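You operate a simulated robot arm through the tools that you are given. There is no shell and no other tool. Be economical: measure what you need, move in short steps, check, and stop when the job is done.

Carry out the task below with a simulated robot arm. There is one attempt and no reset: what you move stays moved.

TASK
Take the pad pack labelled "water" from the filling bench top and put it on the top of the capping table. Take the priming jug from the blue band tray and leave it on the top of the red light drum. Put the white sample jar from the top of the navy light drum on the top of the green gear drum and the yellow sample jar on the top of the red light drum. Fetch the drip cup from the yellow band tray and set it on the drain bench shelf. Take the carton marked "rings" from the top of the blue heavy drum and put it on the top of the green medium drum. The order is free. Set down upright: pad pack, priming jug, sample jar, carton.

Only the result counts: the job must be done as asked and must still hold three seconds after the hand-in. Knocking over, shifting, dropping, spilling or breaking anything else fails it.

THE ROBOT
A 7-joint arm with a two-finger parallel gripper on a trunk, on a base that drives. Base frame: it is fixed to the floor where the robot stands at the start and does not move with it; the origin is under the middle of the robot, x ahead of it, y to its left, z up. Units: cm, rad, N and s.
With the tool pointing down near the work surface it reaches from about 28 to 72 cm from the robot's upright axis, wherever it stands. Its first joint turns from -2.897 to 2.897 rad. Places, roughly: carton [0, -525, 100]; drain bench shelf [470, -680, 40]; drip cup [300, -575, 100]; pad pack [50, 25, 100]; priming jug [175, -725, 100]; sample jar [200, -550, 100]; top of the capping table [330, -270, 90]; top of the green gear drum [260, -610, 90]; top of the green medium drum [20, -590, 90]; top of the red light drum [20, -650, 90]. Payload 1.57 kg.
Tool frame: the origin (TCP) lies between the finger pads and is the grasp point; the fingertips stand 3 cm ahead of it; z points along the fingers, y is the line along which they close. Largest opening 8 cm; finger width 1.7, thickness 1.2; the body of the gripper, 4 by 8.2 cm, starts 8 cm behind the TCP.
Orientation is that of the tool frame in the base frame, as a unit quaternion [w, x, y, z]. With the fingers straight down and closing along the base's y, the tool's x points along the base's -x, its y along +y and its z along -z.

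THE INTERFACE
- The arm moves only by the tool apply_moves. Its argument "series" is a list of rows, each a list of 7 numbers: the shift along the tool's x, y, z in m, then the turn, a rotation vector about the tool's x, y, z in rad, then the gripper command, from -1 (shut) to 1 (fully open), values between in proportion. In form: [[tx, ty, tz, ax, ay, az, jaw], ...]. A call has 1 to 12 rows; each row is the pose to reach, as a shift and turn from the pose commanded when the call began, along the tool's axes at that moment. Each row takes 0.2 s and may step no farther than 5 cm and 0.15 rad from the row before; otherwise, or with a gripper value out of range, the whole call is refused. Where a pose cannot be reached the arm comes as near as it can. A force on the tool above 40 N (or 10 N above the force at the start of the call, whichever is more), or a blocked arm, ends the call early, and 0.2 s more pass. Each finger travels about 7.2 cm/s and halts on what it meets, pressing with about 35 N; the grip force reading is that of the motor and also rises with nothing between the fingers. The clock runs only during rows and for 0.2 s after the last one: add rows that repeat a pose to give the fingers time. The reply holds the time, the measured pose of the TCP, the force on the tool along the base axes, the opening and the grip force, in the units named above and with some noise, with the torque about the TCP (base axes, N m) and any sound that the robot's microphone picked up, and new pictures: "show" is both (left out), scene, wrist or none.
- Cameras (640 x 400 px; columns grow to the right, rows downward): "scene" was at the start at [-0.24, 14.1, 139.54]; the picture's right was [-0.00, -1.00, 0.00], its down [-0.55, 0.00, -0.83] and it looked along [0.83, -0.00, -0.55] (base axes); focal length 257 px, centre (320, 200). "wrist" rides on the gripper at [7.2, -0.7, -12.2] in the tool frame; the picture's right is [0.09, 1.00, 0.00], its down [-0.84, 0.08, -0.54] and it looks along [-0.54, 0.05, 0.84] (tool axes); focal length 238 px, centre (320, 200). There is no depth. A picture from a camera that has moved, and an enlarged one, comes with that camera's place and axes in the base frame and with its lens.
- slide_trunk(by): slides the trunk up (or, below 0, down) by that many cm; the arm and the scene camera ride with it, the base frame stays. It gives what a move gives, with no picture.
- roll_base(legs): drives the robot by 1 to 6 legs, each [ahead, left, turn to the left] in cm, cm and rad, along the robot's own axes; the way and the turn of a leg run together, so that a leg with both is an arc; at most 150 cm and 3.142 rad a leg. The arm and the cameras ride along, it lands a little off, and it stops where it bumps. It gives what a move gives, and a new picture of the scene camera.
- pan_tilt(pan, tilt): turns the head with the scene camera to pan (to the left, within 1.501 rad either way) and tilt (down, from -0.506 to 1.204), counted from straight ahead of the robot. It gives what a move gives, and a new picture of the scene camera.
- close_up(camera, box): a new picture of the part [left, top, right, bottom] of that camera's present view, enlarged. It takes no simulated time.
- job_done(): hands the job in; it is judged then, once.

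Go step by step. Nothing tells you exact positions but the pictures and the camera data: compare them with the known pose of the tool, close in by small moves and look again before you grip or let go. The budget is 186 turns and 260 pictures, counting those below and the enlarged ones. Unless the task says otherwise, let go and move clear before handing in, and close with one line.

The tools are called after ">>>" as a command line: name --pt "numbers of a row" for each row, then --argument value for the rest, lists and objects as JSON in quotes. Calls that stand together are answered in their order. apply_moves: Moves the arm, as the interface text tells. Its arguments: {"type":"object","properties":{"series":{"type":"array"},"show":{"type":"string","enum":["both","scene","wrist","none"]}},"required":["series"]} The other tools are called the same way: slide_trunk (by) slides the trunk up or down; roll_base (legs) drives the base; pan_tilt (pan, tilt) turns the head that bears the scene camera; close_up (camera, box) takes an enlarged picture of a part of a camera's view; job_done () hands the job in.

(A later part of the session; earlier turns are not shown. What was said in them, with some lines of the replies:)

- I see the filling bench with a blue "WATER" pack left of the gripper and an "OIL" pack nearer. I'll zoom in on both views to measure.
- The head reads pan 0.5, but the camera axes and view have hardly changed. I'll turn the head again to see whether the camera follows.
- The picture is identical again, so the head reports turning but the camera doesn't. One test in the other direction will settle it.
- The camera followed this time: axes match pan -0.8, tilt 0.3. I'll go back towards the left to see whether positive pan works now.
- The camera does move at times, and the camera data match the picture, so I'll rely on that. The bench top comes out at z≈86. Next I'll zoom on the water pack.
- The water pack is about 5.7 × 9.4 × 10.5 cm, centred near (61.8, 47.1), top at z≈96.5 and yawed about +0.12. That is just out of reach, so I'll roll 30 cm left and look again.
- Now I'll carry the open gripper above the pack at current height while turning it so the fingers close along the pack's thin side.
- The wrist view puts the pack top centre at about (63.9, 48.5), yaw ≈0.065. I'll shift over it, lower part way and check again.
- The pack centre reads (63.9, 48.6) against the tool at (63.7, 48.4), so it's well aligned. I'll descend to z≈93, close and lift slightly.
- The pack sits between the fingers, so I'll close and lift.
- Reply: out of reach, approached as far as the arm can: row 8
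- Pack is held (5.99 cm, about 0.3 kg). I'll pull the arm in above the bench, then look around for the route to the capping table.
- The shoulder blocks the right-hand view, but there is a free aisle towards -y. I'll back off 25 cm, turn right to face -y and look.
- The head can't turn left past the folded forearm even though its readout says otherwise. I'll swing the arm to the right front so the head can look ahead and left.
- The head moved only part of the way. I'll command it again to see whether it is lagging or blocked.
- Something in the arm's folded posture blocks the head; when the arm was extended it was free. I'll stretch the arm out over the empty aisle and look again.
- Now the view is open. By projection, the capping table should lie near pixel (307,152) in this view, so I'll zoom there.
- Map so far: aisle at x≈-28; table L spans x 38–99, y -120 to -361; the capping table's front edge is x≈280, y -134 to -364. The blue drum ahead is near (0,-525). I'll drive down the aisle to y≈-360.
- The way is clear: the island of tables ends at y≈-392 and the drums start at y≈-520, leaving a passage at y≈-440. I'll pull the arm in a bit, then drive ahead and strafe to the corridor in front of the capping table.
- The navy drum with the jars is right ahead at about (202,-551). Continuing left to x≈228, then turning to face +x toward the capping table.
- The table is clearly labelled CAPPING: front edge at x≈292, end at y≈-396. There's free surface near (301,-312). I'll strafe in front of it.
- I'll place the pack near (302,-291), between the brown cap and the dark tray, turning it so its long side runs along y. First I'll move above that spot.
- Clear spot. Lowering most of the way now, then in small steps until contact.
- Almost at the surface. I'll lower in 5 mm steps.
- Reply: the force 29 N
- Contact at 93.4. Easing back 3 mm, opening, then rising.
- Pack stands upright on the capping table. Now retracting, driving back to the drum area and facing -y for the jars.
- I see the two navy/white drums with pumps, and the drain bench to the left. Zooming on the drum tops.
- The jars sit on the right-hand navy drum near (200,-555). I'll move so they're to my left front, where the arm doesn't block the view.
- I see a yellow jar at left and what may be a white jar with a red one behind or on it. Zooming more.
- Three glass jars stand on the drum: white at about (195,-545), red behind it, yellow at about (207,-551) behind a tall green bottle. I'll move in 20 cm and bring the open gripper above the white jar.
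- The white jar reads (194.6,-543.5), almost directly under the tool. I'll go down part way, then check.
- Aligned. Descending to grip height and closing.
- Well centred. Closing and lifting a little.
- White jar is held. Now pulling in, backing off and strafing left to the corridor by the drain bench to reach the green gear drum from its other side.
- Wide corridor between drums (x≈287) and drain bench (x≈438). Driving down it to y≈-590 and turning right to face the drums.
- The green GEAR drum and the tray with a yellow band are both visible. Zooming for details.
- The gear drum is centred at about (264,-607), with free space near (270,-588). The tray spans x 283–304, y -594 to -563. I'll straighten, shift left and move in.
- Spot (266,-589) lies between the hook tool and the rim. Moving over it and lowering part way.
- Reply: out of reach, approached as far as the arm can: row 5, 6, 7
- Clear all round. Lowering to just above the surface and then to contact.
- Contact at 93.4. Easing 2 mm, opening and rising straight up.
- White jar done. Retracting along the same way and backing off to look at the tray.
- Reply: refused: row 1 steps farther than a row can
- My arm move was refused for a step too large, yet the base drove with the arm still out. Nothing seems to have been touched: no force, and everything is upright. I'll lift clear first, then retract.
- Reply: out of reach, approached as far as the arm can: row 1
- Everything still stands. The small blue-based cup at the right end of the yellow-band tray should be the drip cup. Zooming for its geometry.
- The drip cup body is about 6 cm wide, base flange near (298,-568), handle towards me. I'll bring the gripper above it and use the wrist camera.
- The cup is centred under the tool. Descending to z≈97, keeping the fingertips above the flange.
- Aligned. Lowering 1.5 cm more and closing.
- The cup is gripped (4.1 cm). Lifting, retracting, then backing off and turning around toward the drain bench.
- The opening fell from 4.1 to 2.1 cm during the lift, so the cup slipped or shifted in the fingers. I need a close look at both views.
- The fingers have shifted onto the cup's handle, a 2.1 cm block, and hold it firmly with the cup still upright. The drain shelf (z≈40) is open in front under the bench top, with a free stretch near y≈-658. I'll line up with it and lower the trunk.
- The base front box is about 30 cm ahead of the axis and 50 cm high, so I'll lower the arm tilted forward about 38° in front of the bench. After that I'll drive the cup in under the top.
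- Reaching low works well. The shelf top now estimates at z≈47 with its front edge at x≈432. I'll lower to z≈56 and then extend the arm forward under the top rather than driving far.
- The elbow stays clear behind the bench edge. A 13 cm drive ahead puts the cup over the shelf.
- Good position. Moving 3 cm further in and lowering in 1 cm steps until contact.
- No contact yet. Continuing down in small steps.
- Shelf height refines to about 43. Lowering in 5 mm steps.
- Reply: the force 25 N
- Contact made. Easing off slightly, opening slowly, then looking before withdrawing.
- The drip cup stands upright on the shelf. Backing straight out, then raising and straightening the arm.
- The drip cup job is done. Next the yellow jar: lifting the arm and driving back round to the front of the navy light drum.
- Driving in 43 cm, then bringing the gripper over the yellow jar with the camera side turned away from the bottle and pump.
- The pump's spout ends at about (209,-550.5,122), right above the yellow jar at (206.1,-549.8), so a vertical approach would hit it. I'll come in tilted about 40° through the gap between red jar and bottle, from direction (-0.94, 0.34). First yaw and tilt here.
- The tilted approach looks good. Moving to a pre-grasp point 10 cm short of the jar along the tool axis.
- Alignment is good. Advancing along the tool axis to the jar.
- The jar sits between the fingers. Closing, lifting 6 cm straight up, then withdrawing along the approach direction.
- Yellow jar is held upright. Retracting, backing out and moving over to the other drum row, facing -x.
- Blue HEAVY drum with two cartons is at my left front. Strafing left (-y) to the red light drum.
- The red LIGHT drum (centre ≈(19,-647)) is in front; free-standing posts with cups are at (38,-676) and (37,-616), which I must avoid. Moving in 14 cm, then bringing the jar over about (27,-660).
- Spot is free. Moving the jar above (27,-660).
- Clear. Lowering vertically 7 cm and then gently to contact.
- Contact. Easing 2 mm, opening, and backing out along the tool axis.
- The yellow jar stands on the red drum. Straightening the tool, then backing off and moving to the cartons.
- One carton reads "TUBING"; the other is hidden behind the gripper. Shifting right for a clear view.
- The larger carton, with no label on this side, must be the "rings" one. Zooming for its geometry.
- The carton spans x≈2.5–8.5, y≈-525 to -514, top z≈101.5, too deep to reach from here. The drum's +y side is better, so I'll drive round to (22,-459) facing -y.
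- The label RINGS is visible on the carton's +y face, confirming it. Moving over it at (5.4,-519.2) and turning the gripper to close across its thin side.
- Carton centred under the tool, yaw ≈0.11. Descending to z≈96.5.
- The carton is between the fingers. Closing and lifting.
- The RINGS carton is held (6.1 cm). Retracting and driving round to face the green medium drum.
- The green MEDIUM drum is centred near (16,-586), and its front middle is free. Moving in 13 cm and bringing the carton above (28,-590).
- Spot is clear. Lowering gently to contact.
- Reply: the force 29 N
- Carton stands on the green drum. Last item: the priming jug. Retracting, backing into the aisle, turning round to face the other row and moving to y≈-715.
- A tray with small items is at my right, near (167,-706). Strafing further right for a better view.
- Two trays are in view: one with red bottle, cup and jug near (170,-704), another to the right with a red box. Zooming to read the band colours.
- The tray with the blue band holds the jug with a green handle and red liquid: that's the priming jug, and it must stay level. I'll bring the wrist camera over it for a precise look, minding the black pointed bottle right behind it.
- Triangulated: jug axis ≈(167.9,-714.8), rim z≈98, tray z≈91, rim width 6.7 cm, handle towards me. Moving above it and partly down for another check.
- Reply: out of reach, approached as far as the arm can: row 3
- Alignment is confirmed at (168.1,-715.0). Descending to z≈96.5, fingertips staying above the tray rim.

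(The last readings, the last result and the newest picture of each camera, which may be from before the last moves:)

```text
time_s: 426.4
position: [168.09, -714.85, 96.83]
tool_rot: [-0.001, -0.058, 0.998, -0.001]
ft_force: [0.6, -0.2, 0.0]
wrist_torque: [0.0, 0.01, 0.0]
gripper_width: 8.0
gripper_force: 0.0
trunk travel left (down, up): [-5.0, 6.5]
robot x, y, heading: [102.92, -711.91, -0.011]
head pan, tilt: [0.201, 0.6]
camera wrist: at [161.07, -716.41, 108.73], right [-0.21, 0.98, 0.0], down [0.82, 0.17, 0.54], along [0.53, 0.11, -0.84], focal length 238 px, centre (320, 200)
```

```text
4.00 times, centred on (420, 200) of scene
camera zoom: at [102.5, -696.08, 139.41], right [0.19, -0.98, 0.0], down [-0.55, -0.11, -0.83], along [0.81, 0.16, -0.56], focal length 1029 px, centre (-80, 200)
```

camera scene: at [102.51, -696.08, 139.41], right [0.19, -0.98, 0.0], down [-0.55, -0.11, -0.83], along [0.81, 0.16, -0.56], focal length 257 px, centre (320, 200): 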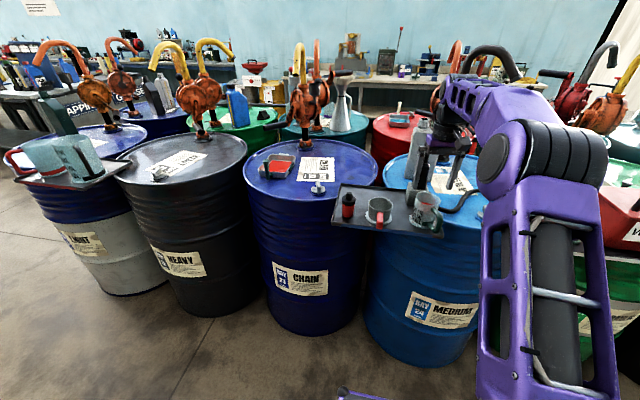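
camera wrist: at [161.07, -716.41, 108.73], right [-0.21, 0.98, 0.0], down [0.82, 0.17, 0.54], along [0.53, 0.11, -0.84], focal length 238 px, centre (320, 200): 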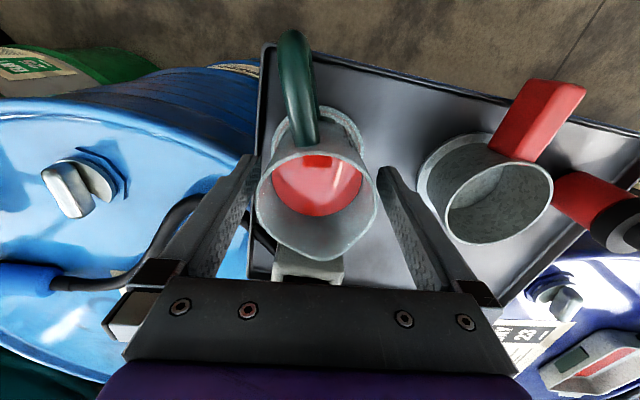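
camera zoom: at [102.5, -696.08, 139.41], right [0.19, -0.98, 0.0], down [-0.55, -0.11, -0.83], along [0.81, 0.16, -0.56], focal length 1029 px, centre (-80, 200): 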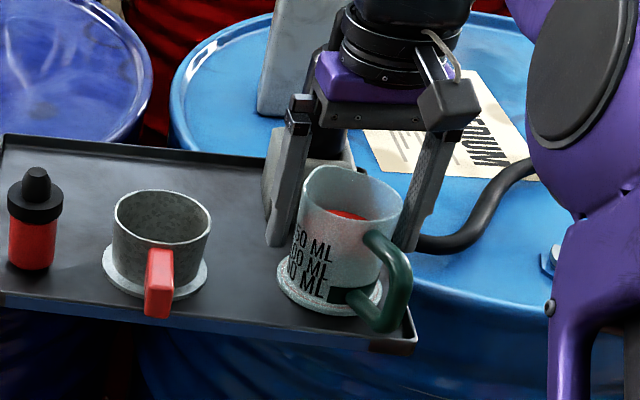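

The jug is centred between the fingers. Closing and checking before lifting.

>>> apply_moves --pt "0 0 0 0 0 0 -1" --pt "0 0 0 0 0 0 -1" --pt "0 0 0 0 0 0 -1" --pt "0 0 0 0 0 0 -1" --show "wrist"

```text
time_s: 427.4
position: [168.09, -715.01, 96.78]
tool_rot: [-0.001, -0.058, 0.998, 0.0]
ft_force: [0.1, -0.3, 0.1]
wrist_torque: [-0.03, 0.06, 0.01]
gripper_width: 7.52
gripper_force: 34.7
trunk travel left (down, up): [-5.0, 6.5]
robot x, y, heading: [102.66, -711.89, -0.009]
head pan, tilt: [0.201, 0.6]
camera wrist: at [161.08, -716.41, 108.74], right [-0.21, 0.98, 0.0], down [0.82, 0.17, 0.54], along [0.53, 0.11, -0.84], focal length 238 px, centre (320, 200)
```

wrist: 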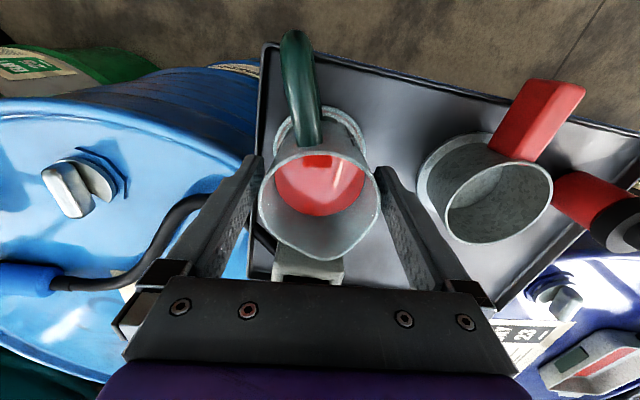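

Gripped at 7.5 cm across the body. Lifting slowly by 4 cm and checking for slip.

>>> apply_moves --pt "0 0 -0.008 0 0 0 -1" --pt "0 0 -0.016 0 0 0 -1" --pt "0 0 -0.024 0 0 0 -1" --pt "0 0 -0.032 0 0 0 -1" --pt "0 0 -0.04 0 0 0 -1" --show "wrist"

>>> close_up --camera "scene" --box '[370, 140, 470, 250]'

```text
time_s: 428.6
position: [168.06, -714.8, 100.71]
tool_rot: [-0.001, -0.058, 0.998, 0.0]
ft_force: [-0.5, 0.4, -3.2]
wrist_torque: [0.0, -0.04, -0.01]
gripper_width: 7.53
gripper_force: 34.8
trunk travel left (down, up): [-5.0, 6.5]
robot x, y, heading: [102.96, -711.95, -0.012]
head pan, tilt: [0.201, 0.6]
camera wrist: at [161.05, -716.34, 112.8], right [-0.21, 0.98, 0.0], down [0.82, 0.17, 0.54], along [0.53, 0.11, -0.84], focal length 238 px, centre (320, 200)
```

wrist: 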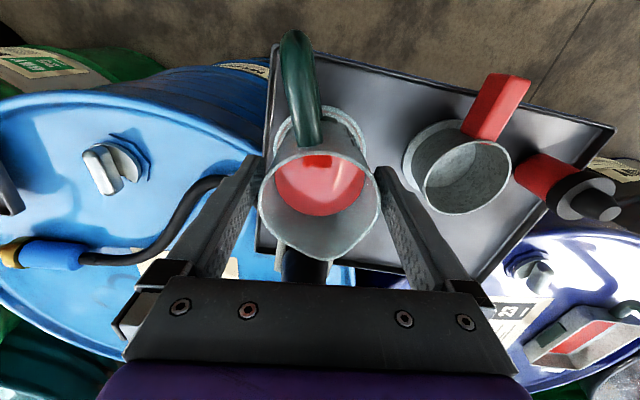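

```text
3.64 times, centred on (420, 195) of scene
camera zoom: at [102.52, -696.08, 139.41], right [0.19, -0.98, 0.0], down [-0.55, -0.11, -0.82], along [0.81, 0.16, -0.57], focal length 936 px, centre (-44, 218)
```

zoom: 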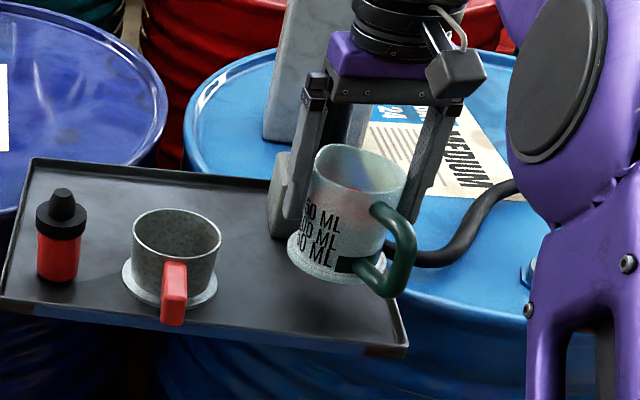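

The jug is level and not slipping. Lifting and retracting smoothly.

>>> apply_moves --pt "0 0 -0.02 0 0 0 -1" --pt "0 0 -0.045 0 0 0 -1" --pt "0.015 0 -0.07 0 0 0 -1" --pt "0.04 0 -0.09 0 0 0 -1" --pt "0.07 -0.005 -0.105 0 0 0 -1" --pt "0.1 -0.012 -0.11 0 0 0 -1" --pt "0.135 -0.02 -0.11 0 0 0 -1" --pt "0.17 -0.028 -0.11 0 0 0 -1" --pt "0.2 -0.034 -0.11 0 0 0 -1" --pt "0.217 -0.037 -0.11 0 0 0 -1" --show "wrist"

```text
time_s: 430.8
position: [146.85, -721.06, 111.79]
tool_rot: [-0.001, -0.058, 0.998, -0.001]
ft_force: [-0.2, -0.3, -2.4]
wrist_torque: [0.04, 0.03, -0.01]
gripper_width: 7.53
gripper_force: 35.3
trunk travel left (down, up): [-5.0, 6.5]
robot x, y, heading: [102.45, -711.58, -0.014]
head pan, tilt: [0.201, 0.6]
camera wrist: at [139.9, -722.49, 123.85], right [-0.21, 0.98, 0.0], down [0.82, 0.17, 0.54], along [0.53, 0.11, -0.84], focal length 238 px, centre (320, 200)
```

wrist: 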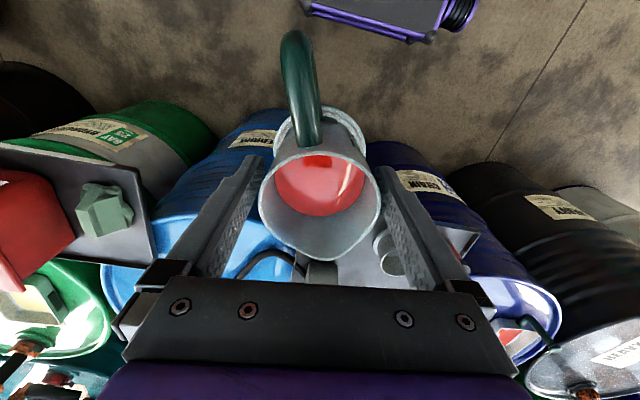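

Jug secure. Driving to y≈-645, turning round and facing the red drum.

>>> roll_base --legs '[[0, 68, 0], [0, 0, 1.571], [0, 0, 1.571]]'

>>> close_up --camera "scene" --box '[160, 100, 480, 300]'

```text
time_s: 445.6
position: [59.18, -634.91, 111.81]
tool_rot: [-0.001, 0.998, 0.058, 0.002]
ft_force: [-0.9, 0.1, -1.6]
wrist_torque: [0.01, 0.03, 0.02]
gripper_width: 7.51
gripper_force: 35.1
trunk travel left (down, up): [-5.0, 6.5]
robot x, y, heading: [103.34, -644.08, 3.131]
head pan, tilt: [0.201, 0.6]
camera scene: at [103.46, -659.65, 139.41], right [-0.19, 0.98, 0.0], down [0.55, 0.11, -0.83], along [-0.81, -0.16, -0.57], focal length 257 px, centre (320, 200)
```

scene: 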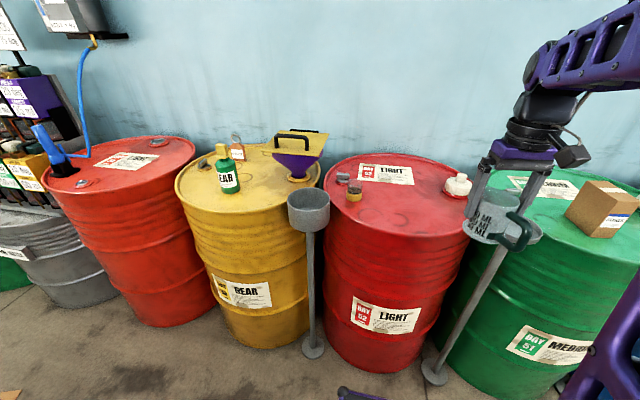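

```text
2.00 times, centred on (320, 200) of scene
camera zoom: at [103.46, -659.65, 139.41], right [-0.19, 0.98, 0.0], down [0.55, 0.11, -0.83], along [-0.81, -0.16, -0.57], focal length 515 px, centre (320, 200)
```

zoom: 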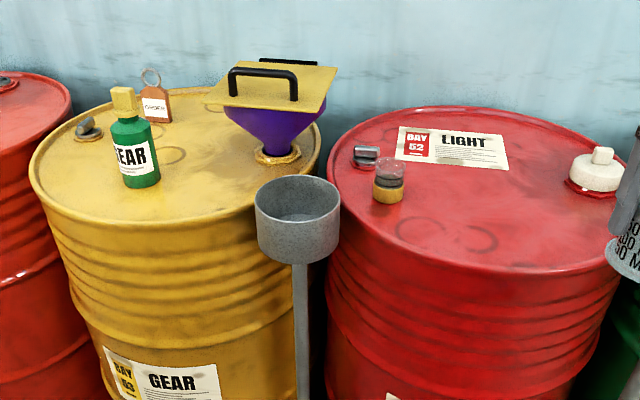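

The spot at (25,-642) on the red drum is free, clear of the yellow jar and dispenser. Moving in and bringing the jug above it.

>>> roll_base --legs '[[16, 0, 0]]'

>>> apply_moves --pt "-0.03 0.008 0 0 0 0 -1" --pt "-0.062 0.016 0 0 0 0 -1" --pt "-0.094 0.025 0 0 0 0 -1" --pt "-0.125 0.033 0 0 0 0 -1" --pt "-0.156 0.041 0 0 0 0 -1" --pt "-0.18 0.049 0 0 0 0 -1" --pt "-0.187 0.049 0.02 0 0 0 -1" --pt "-0.187 0.049 0.05 0 0 0 -1" --pt "-0.187 0.049 0.08 0 0 0 -1" --pt "-0.187 0.049 0.11 0 0 0 -1" --pt "-0.187 0.049 0.13 0 0 0 -1"

>>> close_up --camera "scene" --box '[280, 120, 520, 300]'

```text
time_s: 447.0
position: [43.19, -634.87, 111.86]
tool_rot: [-0.001, 0.998, 0.059, 0.002]
ft_force: [0.3, 0.4, -2.6]
wrist_torque: [0.0, -0.01, 0.02]
gripper_width: 7.49
gripper_force: 34.6
trunk travel left (down, up): [-5.0, 6.5]
robot x, y, heading: [87.59, -643.86, 3.136]
head pan, tilt: [0.201, 0.6]
camera scene: at [87.46, -659.5, 139.41], right [-0.19, 0.98, 0.0], down [0.55, 0.11, -0.83], along [-0.81, -0.16, -0.56], focal length 257 px, centre (320, 200)
```

scene: 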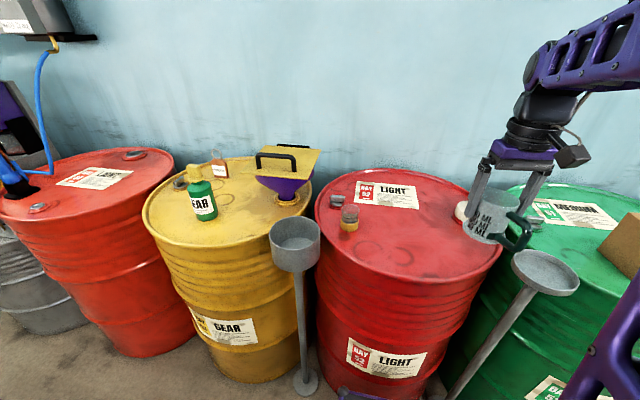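

```text
time_s: 449.4
position: [25.25, -641.82, 98.86]
tool_rot: [-0.002, 0.998, 0.058, 0.001]
ft_force: [0.0, 0.1, -2.6]
wrist_torque: [0.01, -0.02, 0.02]
gripper_width: 7.52
gripper_force: 35.4
trunk travel left (down, up): [-5.0, 6.5]
robot x, y, heading: [87.59, -643.73, 3.131]
head pan, tilt: [0.201, 0.6]
camera scene: at [87.45, -659.5, 139.41], right [-0.19, 0.98, 0.0], down [0.55, 0.11, -0.83], along [-0.81, -0.16, -0.57], focal length 257 px, centre (320, 200)
camera wrist: at [32.31, -640.43, 110.78], right [0.21, -0.98, 0.0], down [-0.82, -0.18, 0.54], along [-0.53, -0.11, -0.84], focal length 238 px, centre (320, 200)
```

scene: 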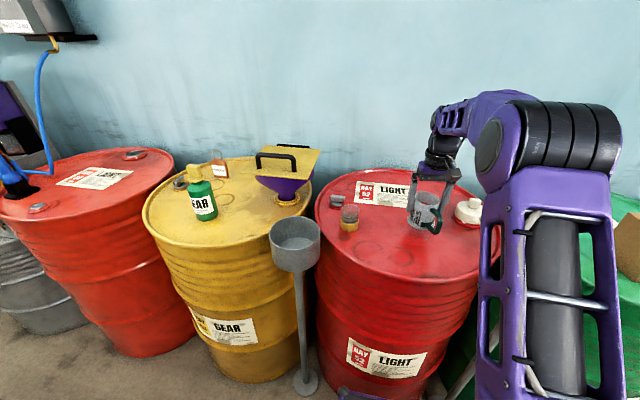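
wrist: 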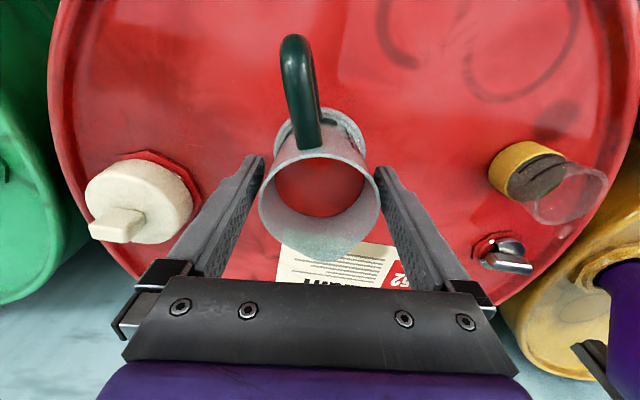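

```text
2.22 times, centred on (400, 210) of scene
camera zoom: at [87.45, -659.5, 139.41], right [-0.19, 0.98, 0.0], down [0.55, 0.11, -0.83], along [-0.81, -0.16, -0.57], focal length 572 px, centre (142, 178)
```

zoom: 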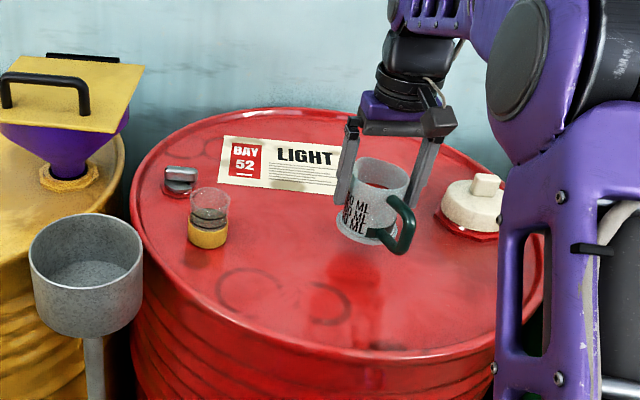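

Level and clear. Lowering gently to contact.

>>> apply_moves --pt "0 0 0.015 0 0 0 -1" --pt "0 0 0.03 0 0 0 -1" --pt "0 0 0.038 0 0 0 -1" --pt "0 0 0.043 0 0 0 -1" --pt "0 0 0.048 0 0 0 -1" --pt "0 0 0.052 0 0 0 -1" --show "none"

```text
time_s: 450.8
position: [25.33, -641.81, 93.96]
tool_rot: [-0.001, 0.998, 0.058, -0.002]
ft_force: [-1.3, 1.7, 28.0]
wrist_torque: [-0.74, 0.01, -0.05]
gripper_width: 7.55
gripper_force: 34.7
trunk travel left (down, up): [-5.0, 6.5]
robot x, y, heading: [87.52, -643.89, 3.135]
head pan, tilt: [0.201, 0.6]
```

Contact. Easing 3 mm, opening fully, and rising slowly straight up.

>>> apply_moves --pt "0 0 -0.003 0 0 0 -1" --pt "0 0 -0.003 0 0 0 1" --pt "0 0 -0.003 0 0 0 1" --pt "0 0 -0.003 0 0 0 1" --show "wrist"

```text
time_s: 451.8
position: [25.35, -641.89, 93.8]
tool_rot: [0.0, 0.998, 0.059, 0.002]
ft_force: [0.1, 0.0, 0.8]
wrist_torque: [0.01, 0.01, -0.02]
gripper_width: 7.99
gripper_force: 0.1
trunk travel left (down, up): [-5.0, 6.5]
robot x, y, heading: [87.43, -643.81, 3.135]
head pan, tilt: [0.201, 0.6]
camera wrist: at [32.33, -640.38, 105.86], right [0.21, -0.98, 0.0], down [-0.82, -0.18, 0.54], along [-0.53, -0.11, -0.84], focal length 238 px, centre (320, 200)
```

wrist: 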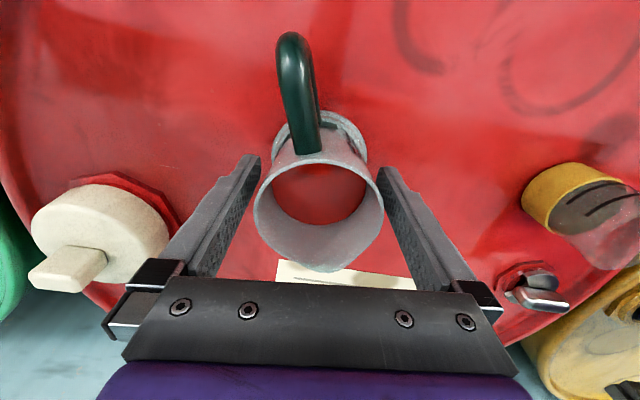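

>>> apply_moves --pt "0 0 -0.015 0 0 0 1" --pt "0 0 -0.03 0 0 0 1" --pt "0 0 -0.05 0 0 0 1" --pt "0 0 -0.08 0 0 0 1" --pt "0 0 -0.12 0 0 0 1" --pt "0 0 -0.16 0 0 0 1" --pt "0 0 -0.19 0 0 0 1"

>>> close_up --camera "scene" --box '[280, 120, 520, 300]'

```text
time_s: 453.4
position: [25.24, -641.81, 112.83]
tool_rot: [0.0, 0.998, 0.059, 0.002]
ft_force: [-0.5, 0.2, -0.4]
wrist_torque: [0.0, 0.02, -0.01]
gripper_width: 8.0
gripper_force: 0.1
trunk travel left (down, up): [-5.0, 6.5]
robot x, y, heading: [87.29, -643.69, 3.138]
head pan, tilt: [0.201, 0.6]
camera scene: at [87.46, -659.5, 139.41], right [-0.19, 0.98, 0.0], down [0.55, 0.11, -0.83], along [-0.81, -0.16, -0.56], focal length 257 px, centre (320, 200)
camera wrist: at [32.28, -640.35, 124.91], right [0.21, -0.98, 0.0], down [-0.82, -0.18, 0.54], along [-0.53, -0.11, -0.84], focal length 238 px, centre (320, 200)
```

scene: 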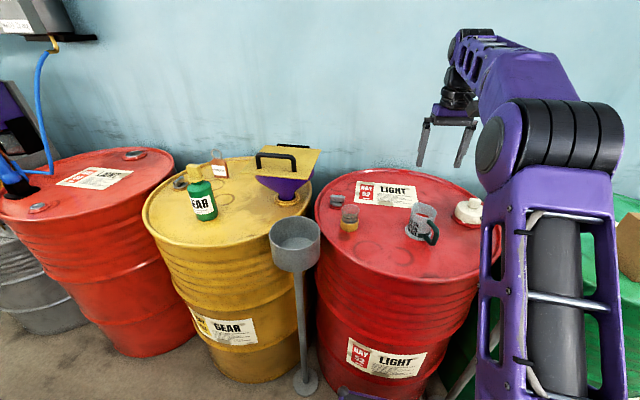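
wrist: 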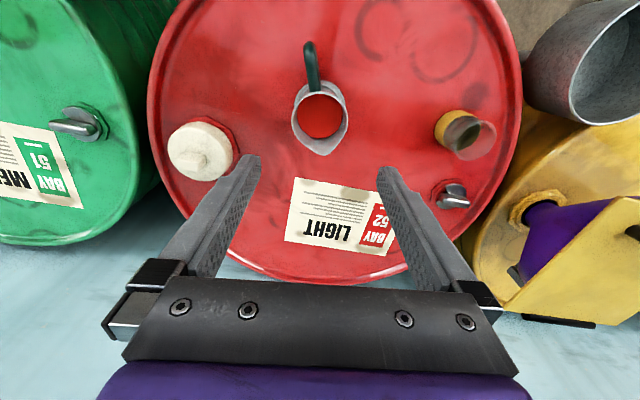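

```text
2.22 times, centred on (400, 210) of scene
camera zoom: at [87.46, -659.5, 139.41], right [-0.19, 0.98, 0.0], down [0.55, 0.11, -0.83], along [-0.81, -0.16, -0.56], focal length 572 px, centre (142, 178)
```

zoom: 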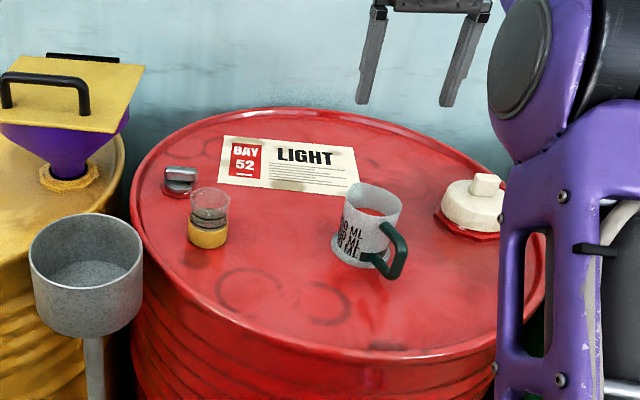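

All six items are where they belong: the jug and yellow jar stand upright on the red drum, and the arm is clear of everything. Handing in.

>>> job_done

```text
The job is handed in.
```

The water pack, the priming jug, both sample jars, the drip cup and the rings carton are all at their asked places, upright, and the job is handed in.
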